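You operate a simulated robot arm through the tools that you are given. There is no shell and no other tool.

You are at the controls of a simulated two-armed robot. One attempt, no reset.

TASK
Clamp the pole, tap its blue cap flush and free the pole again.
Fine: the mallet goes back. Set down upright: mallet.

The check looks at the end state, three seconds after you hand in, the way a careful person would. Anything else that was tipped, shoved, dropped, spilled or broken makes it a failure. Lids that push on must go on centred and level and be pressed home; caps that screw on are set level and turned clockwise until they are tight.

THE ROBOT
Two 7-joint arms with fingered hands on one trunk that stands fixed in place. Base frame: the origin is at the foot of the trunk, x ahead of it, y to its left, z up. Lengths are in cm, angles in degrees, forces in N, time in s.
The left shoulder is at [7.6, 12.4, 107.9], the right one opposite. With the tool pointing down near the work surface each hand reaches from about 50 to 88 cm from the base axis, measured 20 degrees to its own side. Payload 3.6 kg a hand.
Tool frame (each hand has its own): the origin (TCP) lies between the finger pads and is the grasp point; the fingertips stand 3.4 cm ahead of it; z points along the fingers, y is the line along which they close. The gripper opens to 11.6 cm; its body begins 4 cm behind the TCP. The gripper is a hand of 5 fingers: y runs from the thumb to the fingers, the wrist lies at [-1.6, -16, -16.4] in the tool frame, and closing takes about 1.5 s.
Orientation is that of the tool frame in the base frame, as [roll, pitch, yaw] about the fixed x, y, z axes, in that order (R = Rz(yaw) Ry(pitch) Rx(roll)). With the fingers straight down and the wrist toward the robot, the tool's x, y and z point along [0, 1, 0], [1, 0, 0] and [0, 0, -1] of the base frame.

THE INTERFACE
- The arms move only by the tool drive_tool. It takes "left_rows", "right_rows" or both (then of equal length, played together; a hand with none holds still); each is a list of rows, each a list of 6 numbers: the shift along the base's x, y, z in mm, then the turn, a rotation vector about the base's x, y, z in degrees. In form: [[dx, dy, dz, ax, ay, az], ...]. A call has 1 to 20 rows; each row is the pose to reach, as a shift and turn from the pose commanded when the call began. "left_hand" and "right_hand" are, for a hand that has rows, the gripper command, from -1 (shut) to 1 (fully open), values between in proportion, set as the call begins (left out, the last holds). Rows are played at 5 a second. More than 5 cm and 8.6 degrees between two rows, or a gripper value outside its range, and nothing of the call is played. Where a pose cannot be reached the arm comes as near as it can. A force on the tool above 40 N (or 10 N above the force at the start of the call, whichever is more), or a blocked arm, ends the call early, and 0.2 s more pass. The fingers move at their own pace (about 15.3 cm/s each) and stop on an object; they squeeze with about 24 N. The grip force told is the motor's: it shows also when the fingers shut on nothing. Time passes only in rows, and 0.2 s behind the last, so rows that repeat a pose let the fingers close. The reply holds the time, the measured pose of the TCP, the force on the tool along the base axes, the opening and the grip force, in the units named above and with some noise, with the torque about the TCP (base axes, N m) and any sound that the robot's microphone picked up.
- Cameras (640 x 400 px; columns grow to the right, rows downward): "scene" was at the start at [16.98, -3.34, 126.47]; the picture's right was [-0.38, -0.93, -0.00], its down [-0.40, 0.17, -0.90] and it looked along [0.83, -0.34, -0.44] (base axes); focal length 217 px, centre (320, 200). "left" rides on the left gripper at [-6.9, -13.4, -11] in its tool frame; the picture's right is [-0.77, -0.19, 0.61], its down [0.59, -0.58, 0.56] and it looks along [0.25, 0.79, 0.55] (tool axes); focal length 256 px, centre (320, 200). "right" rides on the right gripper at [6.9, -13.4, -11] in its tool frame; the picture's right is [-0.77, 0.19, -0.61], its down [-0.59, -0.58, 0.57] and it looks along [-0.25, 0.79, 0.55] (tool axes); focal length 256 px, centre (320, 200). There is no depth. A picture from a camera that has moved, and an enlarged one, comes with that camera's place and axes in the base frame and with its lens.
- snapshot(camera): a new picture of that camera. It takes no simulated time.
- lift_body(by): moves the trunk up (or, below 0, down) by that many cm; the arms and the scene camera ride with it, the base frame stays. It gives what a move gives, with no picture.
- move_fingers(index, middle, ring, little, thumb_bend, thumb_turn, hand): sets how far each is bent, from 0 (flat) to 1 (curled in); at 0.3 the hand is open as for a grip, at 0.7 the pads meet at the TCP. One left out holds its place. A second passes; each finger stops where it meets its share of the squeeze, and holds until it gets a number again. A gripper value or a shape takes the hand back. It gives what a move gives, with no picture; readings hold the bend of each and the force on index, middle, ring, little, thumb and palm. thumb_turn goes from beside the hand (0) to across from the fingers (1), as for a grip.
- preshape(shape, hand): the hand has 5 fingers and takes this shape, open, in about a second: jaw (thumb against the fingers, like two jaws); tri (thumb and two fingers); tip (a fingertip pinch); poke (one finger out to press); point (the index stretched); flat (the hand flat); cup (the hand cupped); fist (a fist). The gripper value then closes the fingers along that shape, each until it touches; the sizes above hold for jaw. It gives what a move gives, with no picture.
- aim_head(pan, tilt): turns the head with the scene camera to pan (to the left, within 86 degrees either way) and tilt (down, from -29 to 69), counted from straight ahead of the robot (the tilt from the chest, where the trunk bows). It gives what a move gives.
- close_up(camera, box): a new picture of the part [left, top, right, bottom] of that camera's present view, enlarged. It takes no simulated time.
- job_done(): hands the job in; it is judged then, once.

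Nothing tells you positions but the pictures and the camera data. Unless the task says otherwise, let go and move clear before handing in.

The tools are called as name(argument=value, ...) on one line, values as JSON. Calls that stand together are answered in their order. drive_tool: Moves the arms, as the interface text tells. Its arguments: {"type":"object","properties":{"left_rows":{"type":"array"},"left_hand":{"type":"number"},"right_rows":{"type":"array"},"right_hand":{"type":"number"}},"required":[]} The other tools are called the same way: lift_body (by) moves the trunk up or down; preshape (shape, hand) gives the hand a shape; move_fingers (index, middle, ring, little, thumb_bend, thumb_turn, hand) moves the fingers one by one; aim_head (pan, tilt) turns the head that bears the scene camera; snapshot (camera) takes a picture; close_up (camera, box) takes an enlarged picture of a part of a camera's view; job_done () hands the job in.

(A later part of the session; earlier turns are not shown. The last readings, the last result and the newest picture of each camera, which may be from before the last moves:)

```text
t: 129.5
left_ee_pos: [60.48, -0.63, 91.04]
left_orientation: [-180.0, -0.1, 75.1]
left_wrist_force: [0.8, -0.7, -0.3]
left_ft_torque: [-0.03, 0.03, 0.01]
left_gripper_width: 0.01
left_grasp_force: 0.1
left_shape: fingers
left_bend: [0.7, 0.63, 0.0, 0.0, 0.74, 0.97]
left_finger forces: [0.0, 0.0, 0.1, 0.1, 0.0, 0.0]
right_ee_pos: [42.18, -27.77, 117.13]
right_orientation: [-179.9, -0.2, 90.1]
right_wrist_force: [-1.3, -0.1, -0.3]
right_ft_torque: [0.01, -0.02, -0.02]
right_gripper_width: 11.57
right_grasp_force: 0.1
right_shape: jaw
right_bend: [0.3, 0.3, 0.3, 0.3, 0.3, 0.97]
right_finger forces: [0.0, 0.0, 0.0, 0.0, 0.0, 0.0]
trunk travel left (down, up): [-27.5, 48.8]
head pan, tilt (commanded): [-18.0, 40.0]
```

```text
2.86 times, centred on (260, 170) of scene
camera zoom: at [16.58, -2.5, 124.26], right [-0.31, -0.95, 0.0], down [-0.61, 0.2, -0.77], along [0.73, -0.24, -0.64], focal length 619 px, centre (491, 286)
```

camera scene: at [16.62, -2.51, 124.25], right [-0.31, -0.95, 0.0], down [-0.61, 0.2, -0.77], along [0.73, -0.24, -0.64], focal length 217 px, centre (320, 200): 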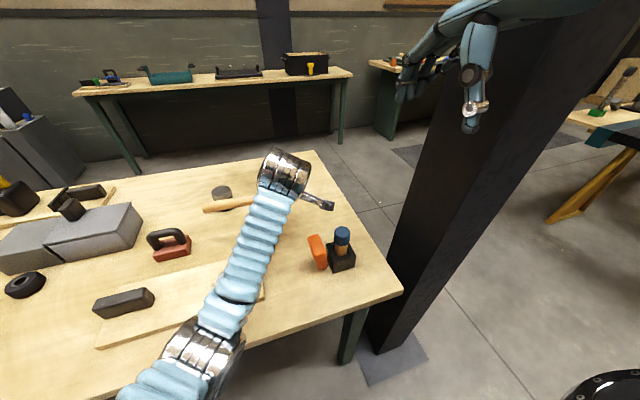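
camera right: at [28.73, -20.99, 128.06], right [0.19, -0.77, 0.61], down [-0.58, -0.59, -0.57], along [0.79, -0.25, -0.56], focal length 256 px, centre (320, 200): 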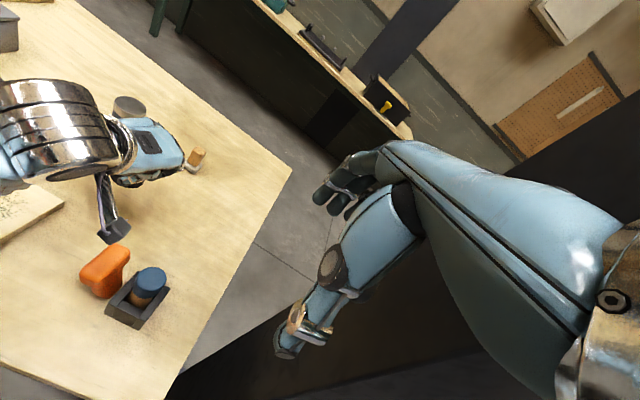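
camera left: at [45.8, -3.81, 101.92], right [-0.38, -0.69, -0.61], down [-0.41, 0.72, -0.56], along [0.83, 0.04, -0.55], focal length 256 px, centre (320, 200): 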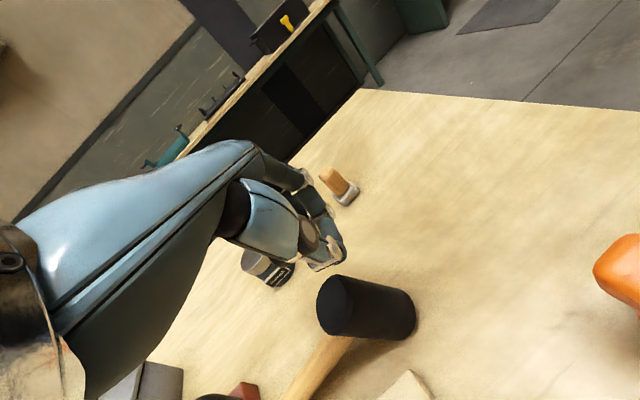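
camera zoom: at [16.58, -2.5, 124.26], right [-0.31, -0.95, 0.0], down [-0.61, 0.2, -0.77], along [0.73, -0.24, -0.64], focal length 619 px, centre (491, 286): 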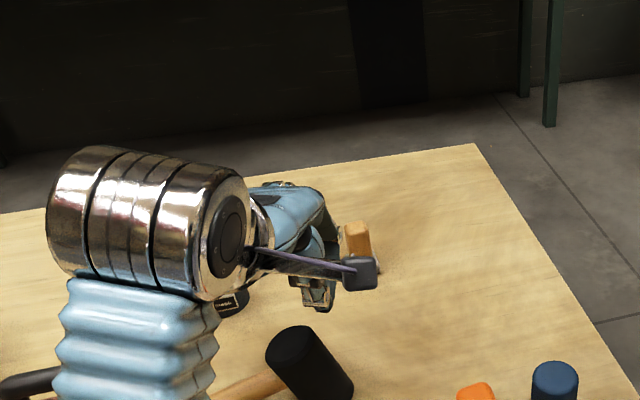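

The head slipped out of that grip because it sat off-centre between the fingers; it is back down on its handle, slid ~3 cm toward +y. I'll open, re-tilt the hand above it, and re-measure for a centred grip.

move_fingers(hand="left", index=0.3, middle=0.3, thumb_bend=0.3)

drive_tool(left_rows=[[0, 10, 20, -5, 0.1, 0], [0, 20, 35, -10, 0.2, 0], [0, 35, 45, -15, 0.3, 0], [0, 55, 50, -19.7, 0.4, 0], [0, 55, 50, -19.7, 0.4, 0]])

close_up(camera="right", box=[0, 60, 200, 220])

close_up(camera="scene", box=[160, 150, 300, 260])

snapshot(camera="left")

```text
t: 130.5
left_ee_pos: [60.44, -0.64, 90.95]
left_orientation: [-179.9, 0.0, 75.1]
left_wrist_force: [0.8, -0.1, 1.0]
left_ft_torque: [0.02, -0.02, 0.0]
left_gripper_width: 11.73
left_grasp_force: 0.0
left_shape: fingers
left_bend: [0.3, 0.3, 0.0, 0.0, 0.3, 0.97]
left_finger forces: [0.0, 0.0, 0.0, 0.1, 0.0, 0.0]
right_ee_pos: [42.19, -27.7, 117.11]
right_orientation: [180.0, -0.1, 90.0]
right_wrist_force: [1.0, 0.3, -0.8]
right_ft_torque: [0.02, 0.0, 0.0]
right_gripper_width: 11.59
right_grasp_force: 0.1
right_shape: jaw
right_bend: [0.3, 0.3, 0.3, 0.3, 0.3, 0.97]
right_finger forces: [0.1, 0.0, 0.1, 0.0, 0.0, 0.0]
trunk travel left (down, up): [-27.5, 48.8]
head pan, tilt (commanded): [-18.0, 40.0]
```

```text
t: 131.7
left_ee_pos: [60.68, 4.69, 96.02]
left_orientation: [175.1, 19.2, 74.3]
left_wrist_force: [-0.2, 0.9, 0.8]
left_ft_torque: [0.01, 0.0, 0.01]
left_gripper_width: 11.74
left_grasp_force: 0.1
left_shape: fingers
left_bend: [0.3, 0.3, 0.0, 0.0, 0.3, 0.97]
left_finger forces: [0.1, 0.0, 0.0, 0.1, 0.0, 0.0]
right_ee_pos: [42.16, -27.79, 117.08]
right_orientation: [-179.9, -0.2, 90.0]
right_wrist_force: [0.3, -0.3, -0.2]
right_ft_torque: [0.0, 0.0, -0.01]
right_gripper_width: 11.57
right_grasp_force: 0.0
right_shape: jaw
right_bend: [0.3, 0.3, 0.3, 0.3, 0.3, 0.97]
right_finger forces: [0.0, 0.0, 0.0, 0.1, 0.0, 0.0]
trunk travel left (down, up): [-27.5, 48.8]
head pan, tilt (commanded): [-18.0, 40.0]
```

```text
2.50 times, centred on (100, 140) of right
camera zoom: at [28.69, -21.0, 128.06], right [0.19, -0.77, 0.61], down [-0.58, -0.59, -0.57], along [0.79, -0.25, -0.56], focal length 640 px, centre (870, 350)
```

zoom: 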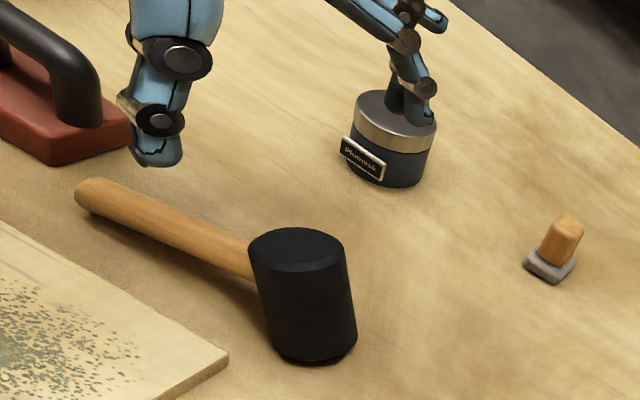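

```text
3.64 times, centred on (230, 205) of scene
camera zoom: at [16.58, -2.52, 124.25], right [-0.31, -0.95, 0.0], down [-0.61, 0.2, -0.77], along [0.73, -0.24, -0.64], focal length 788 px, centre (647, 182)
```

zoom: 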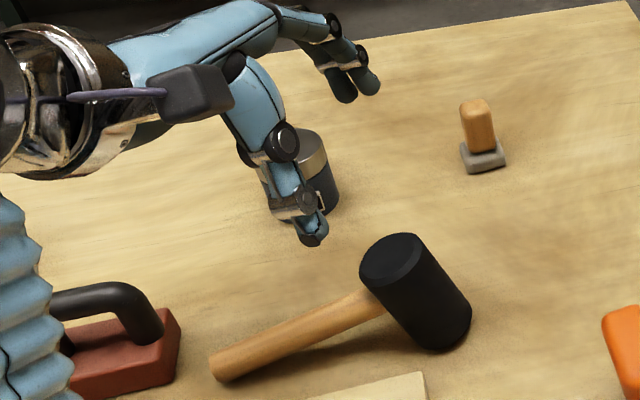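

```text
taken
camera left: at [46.07, 5.49, 107.52], right [-0.38, -0.86, -0.34], down [-0.41, 0.49, -0.77], along [0.83, -0.16, -0.54], focal length 256 px, centre (320, 200)
```

left: 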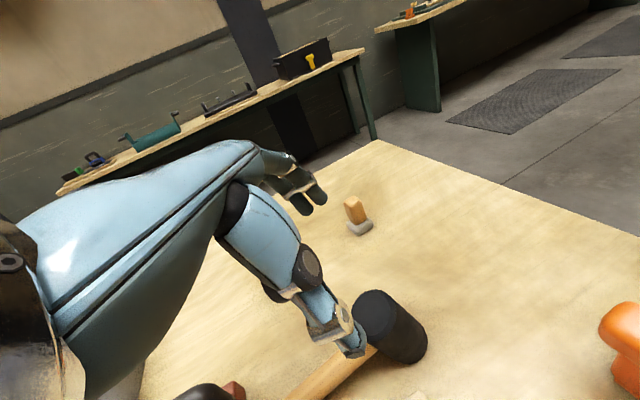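

Head top now ≈[60.6,2.8,83.1], same tilt. Descending along its axis again, this time with the head centred between index and middle.

drive_tool(left_rows=[[-1, 26, 0, 0, 0, 0], [-1, 11, -41, 0, 0, 0], [-1, -3, -81, 0, 0, 0], [-1, -15, -114, 0, 0, 0], [-1, -24, -138, 0, 0, 0], [-1, -30, -156, 0, 0, 0], [-1, -30, -156, 0, 0, 0]])

close_up(camera="right", box=[30, 90, 170, 210])

snapshot(camera="left")

```text
t: 133.3
left_ee_pos: [60.44, 1.99, 80.59]
left_orientation: [174.9, 19.2, 74.3]
left_wrist_force: [0.9, 1.4, 7.3]
left_ft_torque: [0.16, 0.47, -0.09]
left_gripper_width: 11.82
left_grasp_force: 4.4
left_shape: fingers
left_bend: [0.3, 0.3, 0.0, 0.0, 0.3, 0.97]
left_finger forces: [0.0, 0.0, 0.0, 0.0, 7.5, 0.0]
right_ee_pos: [42.1, -27.78, 117.24]
right_orientation: [180.0, -0.1, 90.0]
right_wrist_force: [1.5, 0.3, 0.0]
right_ft_torque: [0.0, 0.01, -0.03]
right_gripper_width: 11.55
right_grasp_force: 0.1
right_shape: jaw
right_bend: [0.3, 0.3, 0.3, 0.3, 0.3, 0.97]
right_finger forces: [0.0, 0.0, 0.1, 0.0, 0.0, 0.1]
trunk travel left (down, up): [-27.5, 48.8]
head pan, tilt (commanded): [-18.0, 40.0]
```

```text
3.33 times, centred on (100, 150) of right
camera zoom: at [28.63, -20.94, 128.1], right [0.19, -0.77, 0.61], down [-0.58, -0.59, -0.57], along [0.8, -0.24, -0.55], focal length 853 px, centre (1053, 367)
```

zoom: 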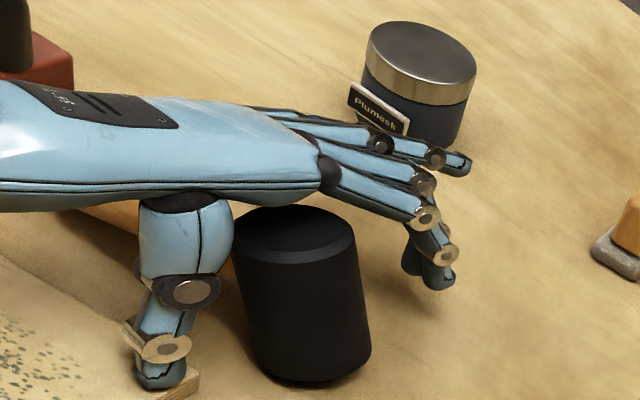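

```text
taken
camera left: at [45.85, 2.72, 92.05], right [-0.38, -0.86, -0.34], down [-0.41, 0.48, -0.77], along [0.83, -0.15, -0.54], focal length 256 px, centre (320, 200)
```

left: 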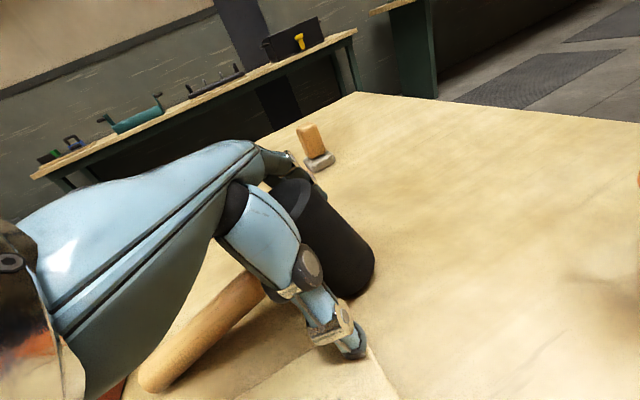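

The thumb is touching the flat board's corner here. I'll rise 6 mm along the axis and grip at mid-head instead.

drive_tool(left_rows=[[1, 2, 5, 0, 0, 0], [2, 2, 7, 0, 0, 0], [2, 2, 7, 0, 0, 0]])

move_fingers(hand="left", index=0.9, middle=0.9, thumb_bend=0.9)

close_up(camera="right", box=[30, 90, 170, 210])

snapshot(camera="left")

```text
t: 134.1
left_ee_pos: [60.52, 2.1, 81.11]
left_orientation: [175.1, 19.1, 74.3]
left_wrist_force: [0.3, -0.1, 0.2]
left_ft_torque: [0.02, 0.01, -0.01]
left_gripper_width: 11.73
left_grasp_force: 0.1
left_shape: fingers
left_bend: [0.3, 0.3, 0.0, 0.0, 0.3, 0.97]
left_finger forces: [0.0, 0.0, 0.0, 0.0, 0.0, 0.1]
right_ee_pos: [42.13, -27.81, 117.19]
right_orientation: [180.0, -0.1, 90.0]
right_wrist_force: [-0.5, 0.4, 0.5]
right_ft_torque: [-0.03, -0.01, 0.0]
right_gripper_width: 11.57
right_grasp_force: 0.0
right_shape: jaw
right_bend: [0.3, 0.3, 0.3, 0.3, 0.3, 0.97]
right_finger forces: [0.0, 0.0, 0.0, 0.0, 0.1, 0.0]
trunk travel left (down, up): [-27.5, 48.8]
head pan, tilt (commanded): [-18.0, 40.0]
```

```text
t: 135.1
left_ee_pos: [60.59, 2.09, 81.26]
left_orientation: [175.1, 19.1, 74.3]
left_wrist_force: [-0.1, 1.1, 0.0]
left_ft_torque: [-0.01, 0.01, 0.01]
left_gripper_width: 4.43
left_grasp_force: 19.6
left_shape: fingers
left_bend: [0.56, 0.57, 0.0, 0.0, 0.58, 0.97]
left_finger forces: [10.8, 7.9, 0.1, 0.0, 20.8, 0.0]
right_ee_pos: [42.02, -27.79, 117.14]
right_orientation: [-180.0, 0.0, 90.0]
right_wrist_force: [0.7, 0.0, -0.5]
right_ft_torque: [0.0, -0.01, 0.05]
right_gripper_width: 11.58
right_grasp_force: 0.1
right_shape: jaw
right_bend: [0.3, 0.3, 0.3, 0.3, 0.3, 0.97]
right_finger forces: [0.0, 0.1, 0.0, 0.0, 0.1, 0.0]
trunk travel left (down, up): [-27.5, 48.8]
head pan, tilt (commanded): [-18.0, 40.0]
```

```text
3.33 times, centred on (100, 150) of right
camera zoom: at [28.69, -20.96, 128.07], right [0.19, -0.77, 0.61], down [-0.58, -0.59, -0.57], along [0.79, -0.25, -0.56], focal length 853 px, centre (1053, 367)
```

zoom: 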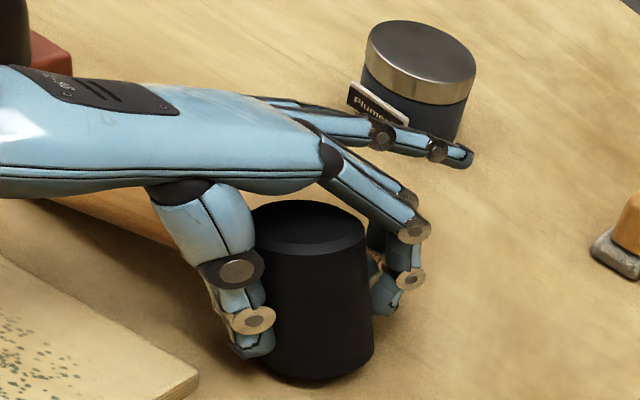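

```text
taken
camera left: at [46.05, 2.82, 92.64], right [-0.38, -0.86, -0.34], down [-0.41, 0.49, -0.77], along [0.83, -0.15, -0.54], focal length 256 px, centre (320, 200)
```

left: 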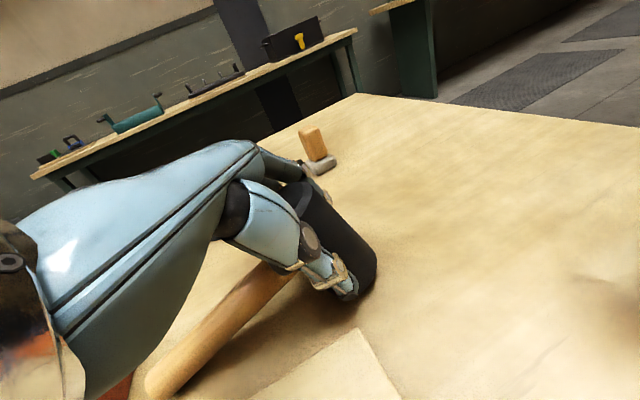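

A centred grip now (index 10.8, middle 7.9 against thumb 20.8 N), with the lower part of the head free below the fingertips. Lifting carefully.

drive_tool(left_rows=[[0, 2, 5, 0, 0, 0], [0, 5, 14, 0, 0, 0], [0, 9, 26, 0, 0, 0], [0, 14, 40, 0, 0, 0], [0, 14, 40, 0, 0, 0]])

close_up(camera="right", box=[0, 60, 200, 220])

snapshot(camera="left")

```text
t: 136.3
left_ee_pos: [60.58, 3.34, 85.1]
left_orientation: [175.2, 19.1, 74.3]
left_wrist_force: [-0.1, -0.1, -3.6]
left_ft_torque: [-0.03, -0.04, 0.01]
left_gripper_width: 4.46
left_grasp_force: 19.8
left_shape: fingers
left_bend: [0.56, 0.57, 0.0, 0.0, 0.58, 0.97]
left_finger forces: [10.7, 8.2, 0.0, 0.0, 20.6, 0.0]
right_ee_pos: [42.19, -27.7, 117.08]
right_orientation: [-179.8, -0.1, 90.0]
right_wrist_force: [-0.4, -0.1, 0.9]
right_ft_torque: [-0.01, 0.03, 0.01]
right_gripper_width: 11.59
right_grasp_force: 0.0
right_shape: jaw
right_bend: [0.3, 0.3, 0.3, 0.3, 0.3, 0.97]
right_finger forces: [0.0, 0.0, 0.0, 0.0, 0.0, 0.0]
trunk travel left (down, up): [-27.5, 48.8]
head pan, tilt (commanded): [-18.0, 40.0]
```

```text
2.50 times, centred on (100, 140) of right
camera zoom: at [28.73, -20.96, 128.05], right [0.19, -0.77, 0.61], down [-0.58, -0.59, -0.57], along [0.79, -0.25, -0.56], focal length 640 px, centre (870, 350)
```

zoom: 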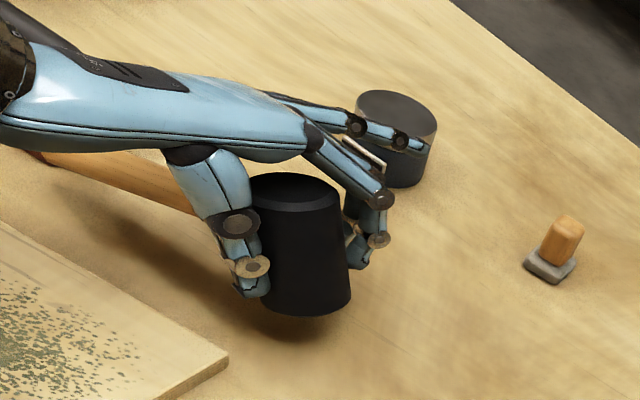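

```text
taken
camera left: at [45.96, 4.2, 96.56], right [-0.38, -0.86, -0.34], down [-0.41, 0.49, -0.77], along [0.83, -0.15, -0.54], focal length 256 px, centre (320, 200)
```

left: 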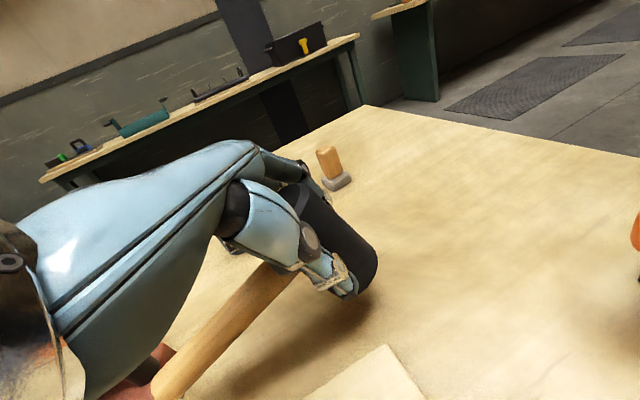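

The mallet is held firmly and aligned. Raising it and rotating to vertical.

drive_tool(left_rows=[[0, 8, 25, 0, 0, 0], [0, 8, 60, 0, 0, 0], [0, 5, 95, 0, 0, 0], [0, 0, 120, 5, -0.1, 0], [0, -10, 132, 10, -0.2, 0], [0, -20, 138, 15, -0.3, 0], [0, -30, 140, 19.7, -0.4, 0], [0, -30, 140, 19.7, -0.4, 0]])

close_up(camera="right", box=[0, 20, 240, 200])

snapshot(camera="scene")

```text
t: 138.1
left_ee_pos: [60.62, 0.6, 99.09]
left_orientation: [-180.0, -0.1, 75.2]
left_wrist_force: [-0.2, 1.7, -4.6]
left_ft_torque: [-0.1, -0.01, -0.01]
left_gripper_width: 4.44
left_grasp_force: 19.7
left_shape: fingers
left_bend: [0.56, 0.57, 0.0, 0.0, 0.58, 0.97]
left_finger forces: [10.8, 8.2, 0.0, 0.0, 20.2, 0.1]
right_ee_pos: [42.13, -27.81, 117.05]
right_orientation: [-179.9, -0.2, 90.1]
right_wrist_force: [-0.1, 0.8, -0.1]
right_ft_torque: [-0.01, 0.0, 0.0]
right_gripper_width: 11.61
right_grasp_force: 0.1
right_shape: jaw
right_bend: [0.3, 0.3, 0.3, 0.3, 0.3, 0.97]
right_finger forces: [0.0, 0.0, 0.1, 0.0, 0.1, 0.1]
trunk travel left (down, up): [-27.5, 48.8]
head pan, tilt (commanded): [-18.0, 40.0]
```

```text
2.22 times, centred on (120, 110) of right
camera zoom: at [28.72, -20.94, 128.06], right [0.19, -0.77, 0.61], down [-0.58, -0.59, -0.57], along [0.79, -0.25, -0.56], focal length 569 px, centre (764, 400)
```

zoom: 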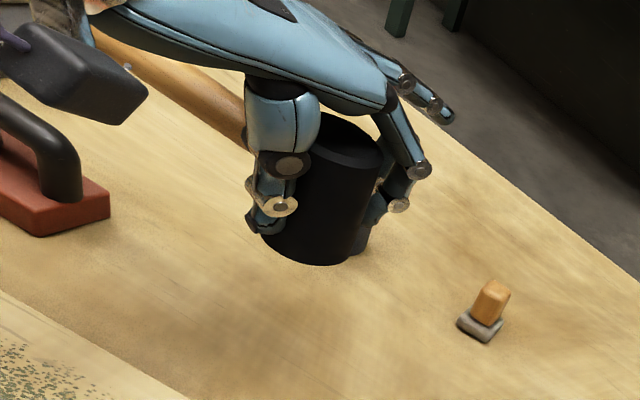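

```text
taken
camera scene: at [16.61, -2.46, 124.25], right [-0.31, -0.95, 0.0], down [-0.61, 0.2, -0.77], along [0.73, -0.24, -0.64], focal length 217 px, centre (320, 200)
```

scene: 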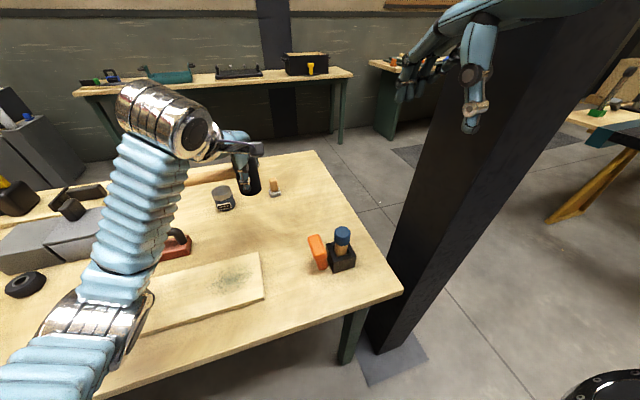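

The mallet is in hand, roughly vertical. I'll check its uprightness carefully before going to the cap.

close_up(camera="scene", box=[160, 130, 280, 210])

close_up(camera="right", box=[0, 0, 200, 150])

snapshot(camera="left")

```text
5.00 times, centred on (220, 170) of scene
camera zoom: at [16.61, -2.46, 124.25], right [-0.31, -0.95, 0.0], down [-0.61, 0.2, -0.77], along [0.73, -0.24, -0.64], focal length 1083 px, centre (820, 350)
```

zoom: 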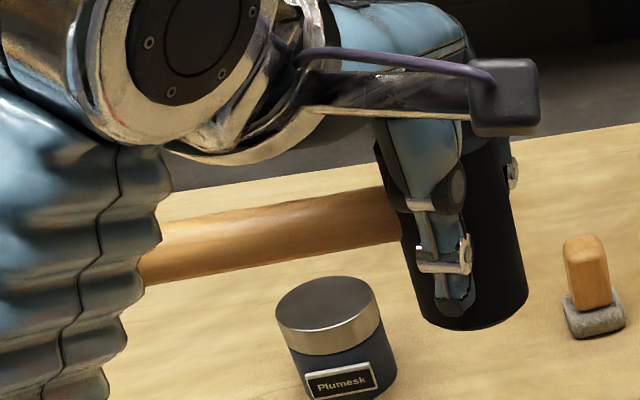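

```text
2.67 times, centred on (100, 75) of right
camera zoom: at [28.72, -20.94, 128.06], right [0.19, -0.77, 0.61], down [-0.58, -0.59, -0.57], along [0.79, -0.25, -0.56], focal length 683 px, centre (907, 533)
```

zoom: 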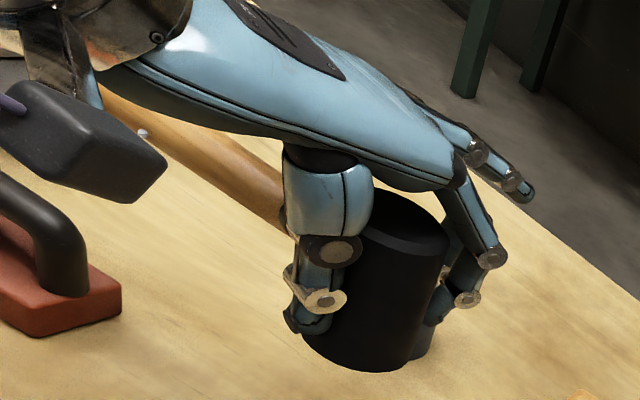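

```text
taken
camera left: at [46.04, -2.66, 109.95], right [-0.38, -0.69, -0.61], down [-0.41, 0.72, -0.56], along [0.83, 0.04, -0.55], focal length 256 px, centre (320, 200)
```

left: 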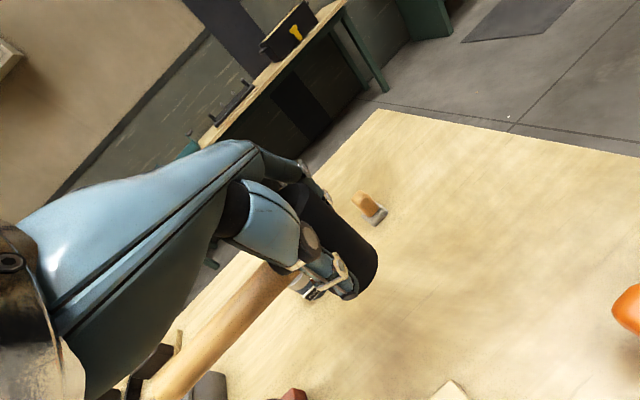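

The handle is level and the head close to vertical — good enough for tapping. Carrying the mallet over the cap, well above it.

drive_tool(left_rows=[[-15, -25, 5, 0, 0, -2], [-35, -52, 10, 0, 0, -4], [-55, -80, 10, 0, 0, -6], [-75, -108, 10, 0, 0, -8], [-95, -135, 10, 0, 0, -10], [-115, -160, 10, 0, 0, -12], [-134, -185, 10, 0, 0, -15], [-134, -185, 10, 0, 0, -15]])

snapshot(camera="scene")

snapshot(camera="right")

snapshot(camera="left")

```text
t: 139.9
left_ee_pos: [47.19, -17.99, 100.05]
left_orientation: [180.0, 0.0, 60.0]
left_wrist_force: [-0.8, 0.3, -4.2]
left_ft_torque: [-0.11, -0.02, -0.01]
left_gripper_width: 4.45
left_grasp_force: 19.9
left_shape: fingers
left_bend: [0.56, 0.57, 0.0, 0.0, 0.58, 0.96]
left_finger forces: [10.8, 8.3, 0.1, 0.1, 20.0, 0.1]
right_ee_pos: [42.17, -27.83, 117.07]
right_orientation: [-179.9, -0.1, 90.1]
right_wrist_force: [-0.1, 0.3, -0.2]
right_ft_torque: [0.01, 0.04, 0.01]
right_gripper_width: 11.59
right_grasp_force: 0.0
right_shape: jaw
right_bend: [0.3, 0.3, 0.3, 0.3, 0.3, 0.97]
right_finger forces: [0.0, 0.0, 0.0, 0.1, 0.0, 0.0]
trunk travel left (down, up): [-27.5, 48.8]
head pan, tilt (commanded): [-18.0, 40.0]
```

```text
taken
camera scene: at [16.63, -2.5, 124.25], right [-0.31, -0.95, 0.0], down [-0.61, 0.2, -0.77], along [0.73, -0.24, -0.64], focal length 217 px, centre (320, 200)
```

scene: 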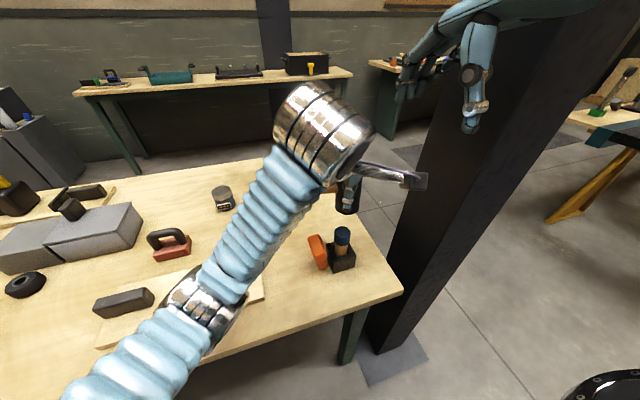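

```text
taken
camera right: at [28.74, -20.97, 128.05], right [0.19, -0.77, 0.61], down [-0.58, -0.59, -0.57], along [0.79, -0.24, -0.56], focal length 256 px, centre (320, 200)
```

right: 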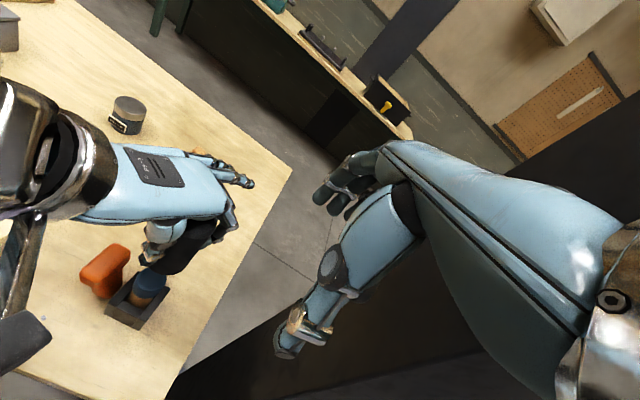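

```text
taken
camera left: at [32.19, -17.33, 110.95], right [-0.54, -0.57, -0.61], down [-0.21, 0.8, -0.57], along [0.81, -0.18, -0.55], focal length 256 px, centre (320, 200)
```

left: 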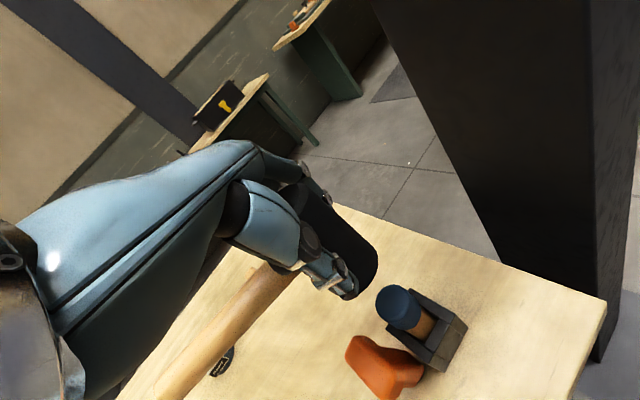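

The mallet is over the cap. Close views to check alignment.

close_up(camera="right", box=[70, 190, 250, 340])

close_up(camera="left", box=[280, 170, 500, 390])

close_up(camera="scene", box=[295, 150, 385, 280])

```text
2.67 times, centred on (160, 265) of right
camera zoom: at [28.74, -20.97, 128.05], right [0.19, -0.77, 0.61], down [-0.58, -0.59, -0.57], along [0.79, -0.24, -0.56], focal length 683 px, centre (747, 27)
```

zoom: 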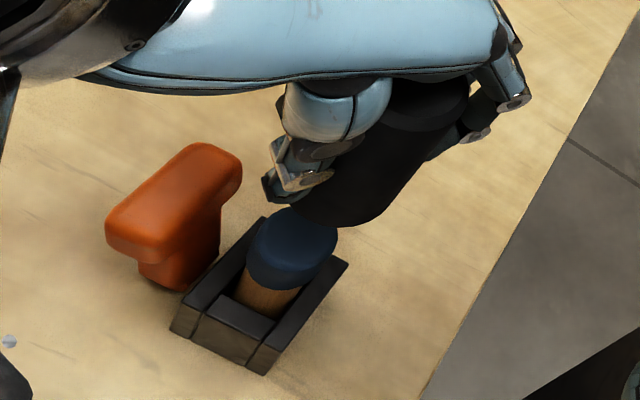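

```text
1.82 times, centred on (390, 280) of left
camera zoom: at [32.19, -17.33, 110.95], right [-0.54, -0.57, -0.61], down [-0.21, 0.8, -0.57], along [0.81, -0.18, -0.55], focal length 465 px, centre (193, 54)
```

zoom: 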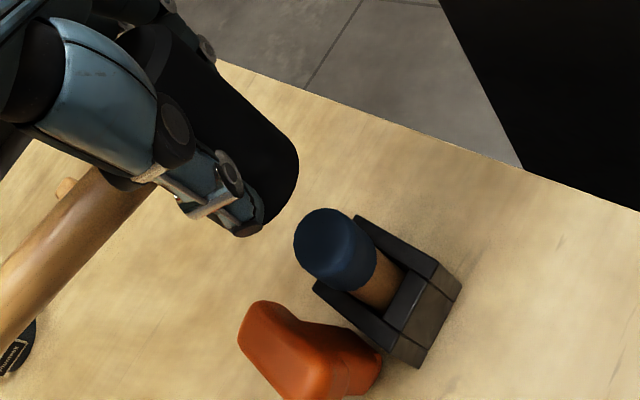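

```text
3.08 times, centred on (340, 215) of scene
camera zoom: at [16.63, -2.5, 124.25], right [-0.31, -0.95, 0.0], down [-0.61, 0.2, -0.77], along [0.73, -0.24, -0.64], focal length 667 px, centre (258, 154)
```

zoom: 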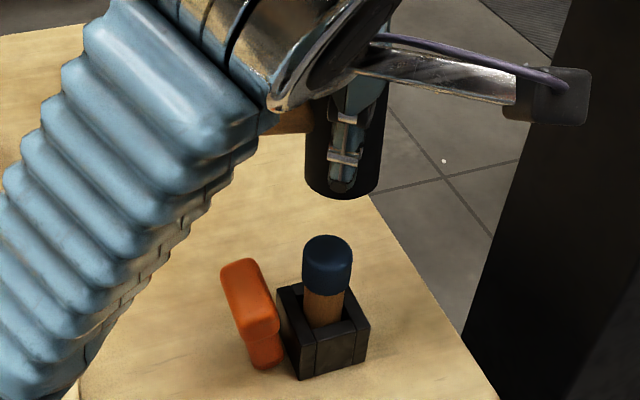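

Alignment is within ~0.5 cm; I'll shift 4 mm toward +y and lower to about 2 cm above the cap, then recheck.

drive_tool(left_rows=[[0, 2, -20, 0, 0, 0], [0, 4, -40, 0, 0, 0], [0, 4, -60, 0, 0, 0], [0, 4, -60, 0, 0, 0]])

close_up(camera="right", box=[70, 190, 250, 340])

close_up(camera="left", box=[280, 130, 440, 290])

close_up(camera="scene", box=[305, 180, 375, 280])

```text
t: 140.9
left_ee_pos: [47.15, -17.75, 94.02]
left_orientation: [179.9, 0.0, 60.2]
left_wrist_force: [-0.2, -0.1, -4.0]
left_ft_torque: [-0.09, 0.01, 0.0]
left_gripper_width: 4.44
left_grasp_force: 19.7
left_shape: fingers
left_bend: [0.56, 0.57, 0.0, 0.0, 0.58, 0.96]
left_finger forces: [10.8, 8.5, 0.0, 0.0, 20.0, 0.1]
right_ee_pos: [42.26, -27.87, 117.1]
right_orientation: [-179.8, -0.2, 90.0]
right_wrist_force: [-0.4, 0.1, 0.1]
right_ft_torque: [0.0, 0.03, -0.03]
right_gripper_width: 11.59
right_grasp_force: 0.1
right_shape: jaw
right_bend: [0.3, 0.3, 0.3, 0.3, 0.3, 0.97]
right_finger forces: [0.0, 0.0, 0.1, 0.1, 0.0, 0.0]
trunk travel left (down, up): [-27.5, 48.8]
head pan, tilt (commanded): [-18.0, 40.0]
```

```text
2.67 times, centred on (160, 265) of right
camera zoom: at [28.72, -21.01, 128.05], right [0.19, -0.77, 0.61], down [-0.58, -0.59, -0.57], along [0.79, -0.24, -0.56], focal length 683 px, centre (747, 27)
```

zoom: 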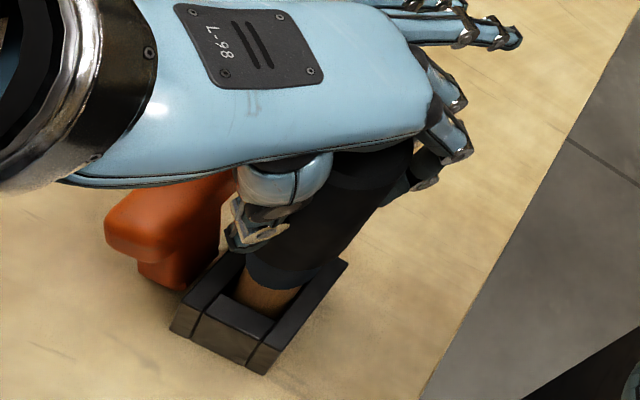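

```text
2.50 times, centred on (360, 210) of left
camera zoom: at [32.18, -16.91, 104.99], right [-0.54, -0.57, -0.61], down [-0.21, 0.8, -0.57], along [0.81, -0.18, -0.55], focal length 640 px, centre (220, 175)
```

zoom: 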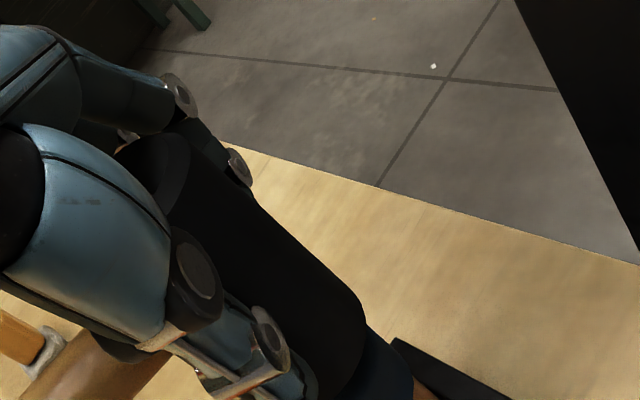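

```text
4.00 times, centred on (340, 230) of scene
camera zoom: at [16.61, -2.54, 124.25], right [-0.31, -0.95, 0.0], down [-0.61, 0.2, -0.77], along [0.73, -0.24, -0.64], focal length 867 px, centre (240, 80)
```

zoom: 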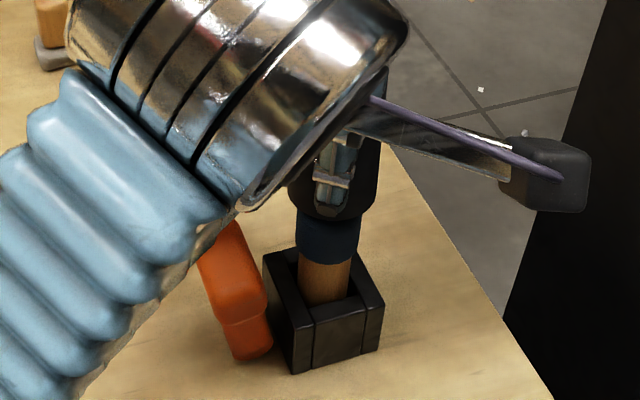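

Head is centred just above the cap. I'll come down slowly to find the contact height.

drive_tool(left_rows=[[0, 0, -8, 0, 0, 0], [0, 0, -14, 0, 0, 0], [0, 0, -17, 0, 0, 0], [0, 0, -17, 0, 0, 0]])

```text
t: 141.9
left_ee_pos: [47.13, -17.64, 92.61]
left_orientation: [179.8, 0.0, 60.1]
left_wrist_force: [0.4, 0.1, 7.1]
left_ft_torque: [-0.1, 0.03, 0.0]
left_gripper_width: 4.42
left_grasp_force: 20.5
left_shape: fingers
left_bend: [0.56, 0.57, 0.0, 0.0, 0.58, 0.96]
left_finger forces: [11.0, 8.8, 0.1, 0.0, 21.2, 0.0]
right_ee_pos: [42.05, -27.68, 117.19]
right_orientation: [179.9, 0.0, 90.1]
right_wrist_force: [0.6, 0.2, -0.9]
right_ft_torque: [-0.02, -0.03, 0.0]
right_gripper_width: 11.6
right_grasp_force: 0.1
right_shape: jaw
right_bend: [0.3, 0.3, 0.3, 0.3, 0.3, 0.97]
right_finger forces: [0.0, 0.0, 0.0, 0.0, 0.0, 0.0]
trunk travel left (down, up): [-27.5, 48.8]
head pan, tilt (commanded): [-18.0, 40.0]
```

Contact at tool height 92.6 with ~11 N, centred (no torque). Now a tap: lift 2.5 cm and strike down.

drive_tool(left_rows=[[0, 0, 12, 0, 0, 0], [0, 0, 25, 0, 0, 0], [0, 0, 25, 0, 0, 0], [0, 0, -8, 0, 0, 0], [0, 0, -8, 0, 0, 0]])

close_up(camera="scene", box=[305, 180, 375, 280])

```text
t: 143.1
left_ee_pos: [47.16, -17.53, 92.09]
left_orientation: [179.5, -0.1, 60.2]
left_wrist_force: [3.2, 0.8, 18.3]
left_ft_torque: [-0.17, -0.11, 0.06]
left_gripper_width: 4.43
left_grasp_force: 22.2
left_shape: fingers
left_bend: [0.57, 0.57, 0.0, 0.0, 0.58, 0.96]
left_finger forces: [11.7, 10.8, 0.1, 0.0, 21.7, 0.0]
right_ee_pos: [42.07, -27.76, 117.15]
right_orientation: [179.9, -0.1, 90.0]
right_wrist_force: [0.5, -0.3, 0.2]
right_ft_torque: [0.0, -0.02, -0.01]
right_gripper_width: 11.6
right_grasp_force: 0.2
right_shape: jaw
right_bend: [0.3, 0.3, 0.3, 0.3, 0.3, 0.97]
right_finger forces: [0.1, 0.0, 0.1, 0.0, 0.1, 0.1]
trunk travel left (down, up): [-27.5, 48.8]
head pan, tilt (commanded): [-18.0, 40.0]
```

```text
4.00 times, centred on (340, 230) of scene
camera zoom: at [16.47, -2.45, 124.31], right [-0.31, -0.95, 0.0], down [-0.61, 0.2, -0.77], along [0.73, -0.24, -0.64], focal length 867 px, centre (240, 80)
```

zoom: 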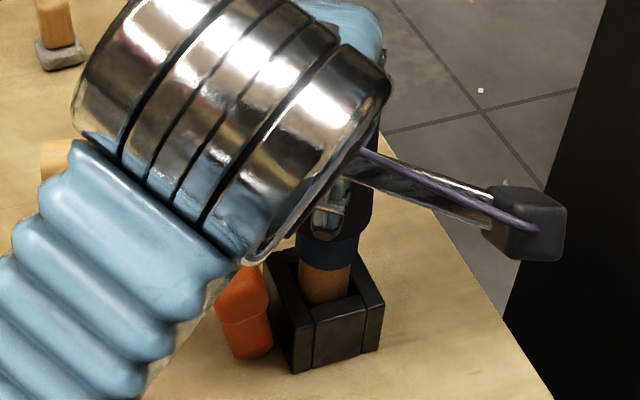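

Pressing ~22 N now. I'll lift off and look at the cap before judging how far it went.

drive_tool(left_rows=[[0, 0, 30, 0, 0, 0], [0, 0, 60, 0, 0, 0], [0, 40, 80, 0, 0, 0], [0, 80, 90, 0, 0, 0], [0, 80, 90, 0, 0, 0]])

close_up(camera="scene", box=[310, 215, 370, 280])

close_up(camera="right", box=[90, 240, 190, 335])

```text
t: 144.3
left_ee_pos: [46.95, -9.75, 100.64]
left_orientation: [180.0, -0.1, 59.9]
left_wrist_force: [-0.1, -1.0, -4.0]
left_ft_torque: [-0.05, 0.03, -0.01]
left_gripper_width: 4.45
left_grasp_force: 20.4
left_shape: fingers
left_bend: [0.56, 0.57, 0.0, 0.0, 0.58, 0.96]
left_finger forces: [10.7, 9.5, 0.0, 0.0, 20.4, 0.0]
right_ee_pos: [42.2, -27.97, 117.0]
right_orientation: [-179.9, -0.2, 90.1]
right_wrist_force: [-0.3, 0.1, -0.1]
right_ft_torque: [0.01, 0.02, 0.01]
right_gripper_width: 11.61
right_grasp_force: 0.1
right_shape: jaw
right_bend: [0.3, 0.3, 0.3, 0.3, 0.3, 0.97]
right_finger forces: [0.0, 0.0, 0.0, 0.0, 0.0, 0.1]
trunk travel left (down, up): [-27.5, 48.8]
head pan, tilt (commanded): [-18.0, 40.0]
```

```text
6.15 times, centred on (340, 248) of scene
camera zoom: at [16.62, -2.58, 124.24], right [-0.31, -0.95, 0.0], down [-0.61, 0.2, -0.77], along [0.73, -0.24, -0.64], focal length 1333 px, centre (197, -92)
```

zoom: 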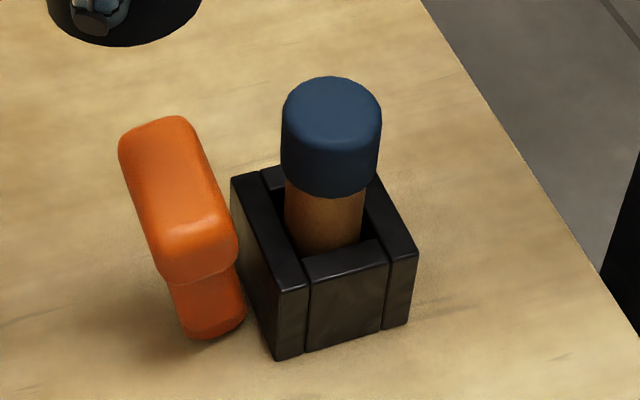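

```text
4.21 times, centred on (140, 288) of right
camera zoom: at [28.72, -21.07, 128.03], right [0.19, -0.77, 0.61], down [-0.58, -0.59, -0.57], along [0.79, -0.25, -0.56], focal length 1078 px, centre (1078, -168)
```

zoom: 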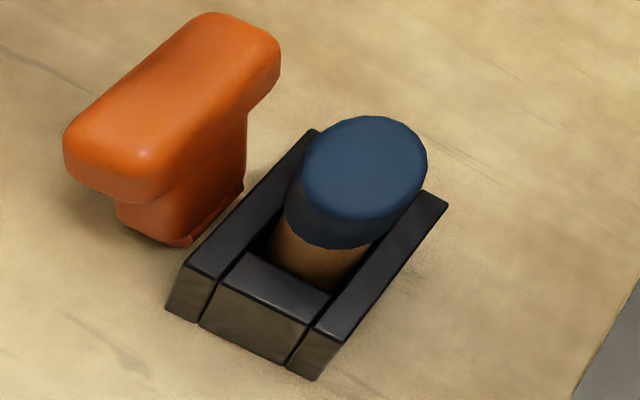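

Compared with the start, the cap sits about 3 mm lower (vise edge unchanged), so tapping works. Going back over it for firmer taps.

drive_tool(left_rows=[[0, -40, 0, 0, 0, 0], [0, -80, 0, 0, 0, 0], [0, -80, -40, 0, 0, 0], [0, -80, -48, 0, 0, 0], [0, -80, -48, 0, 0, 0], [0, -80, -96, 0, 0, 0]])

```text
t: 145.7
left_ee_pos: [47.29, -17.87, 91.51]
left_orientation: [179.2, 0.1, 60.0]
left_wrist_force: [-0.1, 1.0, 24.4]
left_ft_torque: [-0.15, -0.19, 0.01]
left_gripper_width: 4.42
left_grasp_force: 23.7
left_shape: fingers
left_bend: [0.57, 0.57, 0.0, 0.0, 0.58, 0.96]
left_finger forces: [11.8, 12.0, 0.0, 0.0, 25.2, 0.0]
right_ee_pos: [41.92, -27.84, 117.3]
right_orientation: [179.9, -0.2, 90.0]
right_wrist_force: [-0.4, -0.4, 0.4]
right_ft_torque: [-0.01, -0.01, 0.02]
right_gripper_width: 11.59
right_grasp_force: 0.0
right_shape: jaw
right_bend: [0.3, 0.3, 0.3, 0.3, 0.3, 0.97]
right_finger forces: [0.0, 0.1, 0.0, 0.1, 0.1, 0.0]
trunk travel left (down, up): [-27.5, 48.8]
head pan, tilt (commanded): [-18.0, 40.0]
```

drive_tool(left_rows=[[0, 0, 40, 0, 0, 0], [0, 0, 40, 0, 0, 0], [0, 0, -9, 0, 0, 0], [0, 0, 40, 0, 0, 0], [0, 0, 40, 0, 0, 0], [0, 0, -9, 0, 0, 0], [0, 0, -9, 0, 0, 0]])

```text
t: 147.3
left_ee_pos: [47.2, -17.69, 90.87]
left_orientation: [179.2, 0.1, 60.1]
left_wrist_force: [1.3, -2.3, 28.1]
left_ft_torque: [0.15, -0.08, 0.04]
left_gripper_width: 4.4
left_grasp_force: 23.7
left_shape: fingers
left_bend: [0.57, 0.56, 0.0, 0.0, 0.58, 0.96]
left_finger forces: [11.5, 12.3, 0.0, 0.0, 24.0, 0.1]
right_ee_pos: [41.95, -27.5, 117.23]
right_orientation: [179.9, -0.1, 90.1]
right_wrist_force: [0.8, 0.2, -0.5]
right_ft_torque: [0.01, 0.01, 0.02]
right_gripper_width: 11.59
right_grasp_force: 0.1
right_shape: jaw
right_bend: [0.3, 0.3, 0.3, 0.3, 0.3, 0.97]
right_finger forces: [0.0, 0.0, 0.0, 0.1, 0.0, 0.0]
trunk travel left (down, up): [-27.5, 48.8]
head pan, tilt (commanded): [-18.0, 40.0]
```

drive_tool(left_rows=[[0, 0, 40, 0, 0, 0], [0, 0, 75, 0, 0, 0], [0, 40, 95, 0, 0, 0], [0, 80, 105, 0, 0, 0], [0, 80, 105, 0, 0, 0]])

close_up(camera="scene", box=[310, 215, 370, 280])

close_up(camera="right", box=[90, 240, 190, 335])

close_up(camera="left", box=[240, 170, 460, 390])

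```text
t: 148.5
left_ee_pos: [47.38, -9.85, 100.62]
left_orientation: [180.0, 0.0, 60.1]
left_wrist_force: [0.7, 0.2, -3.2]
left_ft_torque: [-0.08, 0.02, -0.06]
left_gripper_width: 4.43
left_grasp_force: 21.3
left_shape: fingers
left_bend: [0.56, 0.57, 0.0, 0.0, 0.58, 0.96]
left_finger forces: [11.3, 10.9, 0.1, 0.0, 20.4, 0.0]
right_ee_pos: [42.15, -27.85, 117.03]
right_orientation: [-179.9, -0.2, 90.0]
right_wrist_force: [0.1, 0.0, 0.5]
right_ft_torque: [0.02, -0.02, -0.04]
right_gripper_width: 11.6
right_grasp_force: 0.2
right_shape: jaw
right_bend: [0.3, 0.3, 0.3, 0.3, 0.3, 0.97]
right_finger forces: [0.0, 0.0, 0.0, 0.1, 0.1, 0.0]
trunk travel left (down, up): [-27.5, 48.8]
head pan, tilt (commanded): [-18.0, 40.0]
```

```text
6.15 times, centred on (340, 248) of scene
camera zoom: at [16.63, -2.59, 124.24], right [-0.31, -0.95, 0.0], down [-0.61, 0.2, -0.77], along [0.73, -0.24, -0.64], focal length 1333 px, centre (197, -92)
```

zoom: 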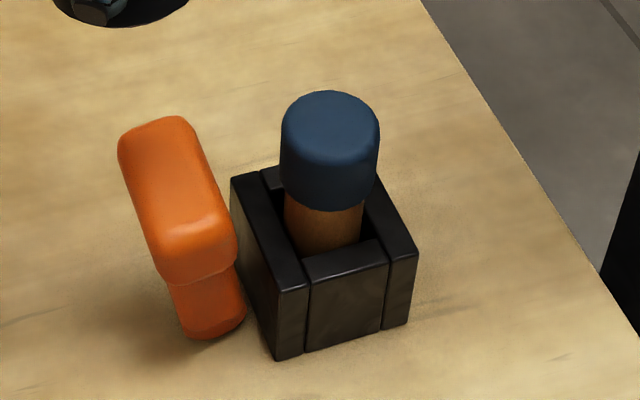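

```text
4.21 times, centred on (140, 288) of right
camera zoom: at [28.72, -21.08, 128.03], right [0.19, -0.77, 0.61], down [-0.58, -0.59, -0.57], along [0.79, -0.25, -0.56], focal length 1078 px, centre (1078, -168)
```

zoom: 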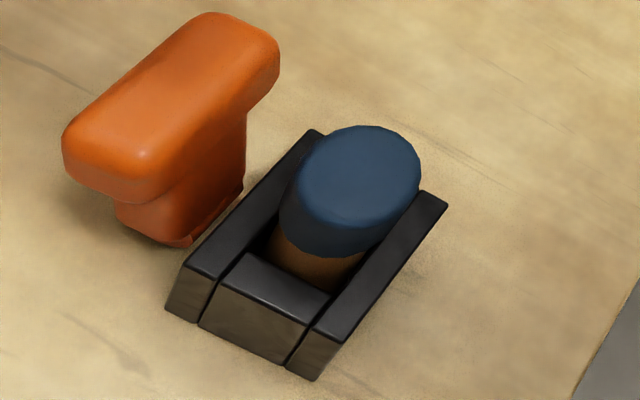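

```text
1.82 times, centred on (350, 280) of left
camera zoom: at [32.31, -9.02, 111.63], right [-0.55, -0.57, -0.61], down [-0.21, 0.8, -0.56], along [0.81, -0.18, -0.55], focal length 465 px, centre (266, 54)
```

zoom: 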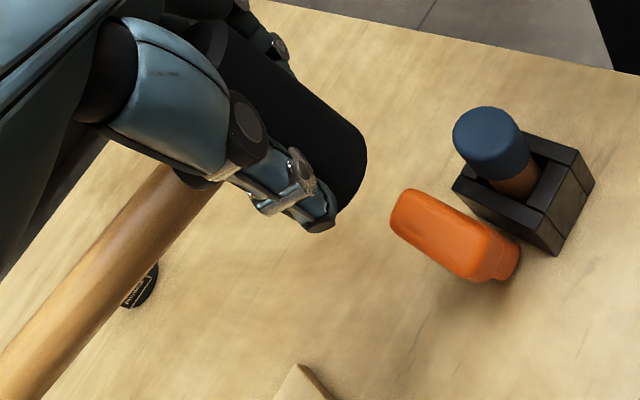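

The cap has clearly gone down about 6 mm more. Continuing to tap until it stops moving.

drive_tool(left_rows=[[0, -40, 0, 0, 0, 0], [0, -80, 0, 0, 0, 0], [0, -80, -40, 0, 0, 0], [0, -80, -62, 0, 0, 0], [0, -80, -62, 0, 0, 0], [0, -80, -110, 0, 0, 0], [0, -80, -62, 0, 0, 0], [0, -80, -62, 0, 0, 0], [0, -80, -111, 0, 0, 0], [0, -80, -111, 0, 0, 0]])

```text
t: 150.7
left_ee_pos: [47.19, -17.94, 90.1]
left_orientation: [179.2, 0.1, 60.1]
left_wrist_force: [4.0, -1.8, 32.1]
left_ft_torque: [-0.03, -0.42, -0.03]
left_gripper_width: 4.41
left_grasp_force: 26.7
left_shape: fingers
left_bend: [0.58, 0.56, 0.0, 0.0, 0.58, 0.96]
left_finger forces: [18.7, 13.5, 0.1, 0.0, 21.4, 0.0]
right_ee_pos: [41.92, -27.72, 117.27]
right_orientation: [179.9, -0.1, 89.9]
right_wrist_force: [0.2, 0.8, 0.2]
right_ft_torque: [-0.01, -0.01, -0.02]
right_gripper_width: 11.62
right_grasp_force: 0.1
right_shape: jaw
right_bend: [0.3, 0.3, 0.3, 0.3, 0.3, 0.97]
right_finger forces: [0.0, 0.0, 0.0, 0.1, 0.0, 0.0]
trunk travel left (down, up): [-27.5, 48.8]
head pan, tilt (commanded): [-18.0, 40.0]
```

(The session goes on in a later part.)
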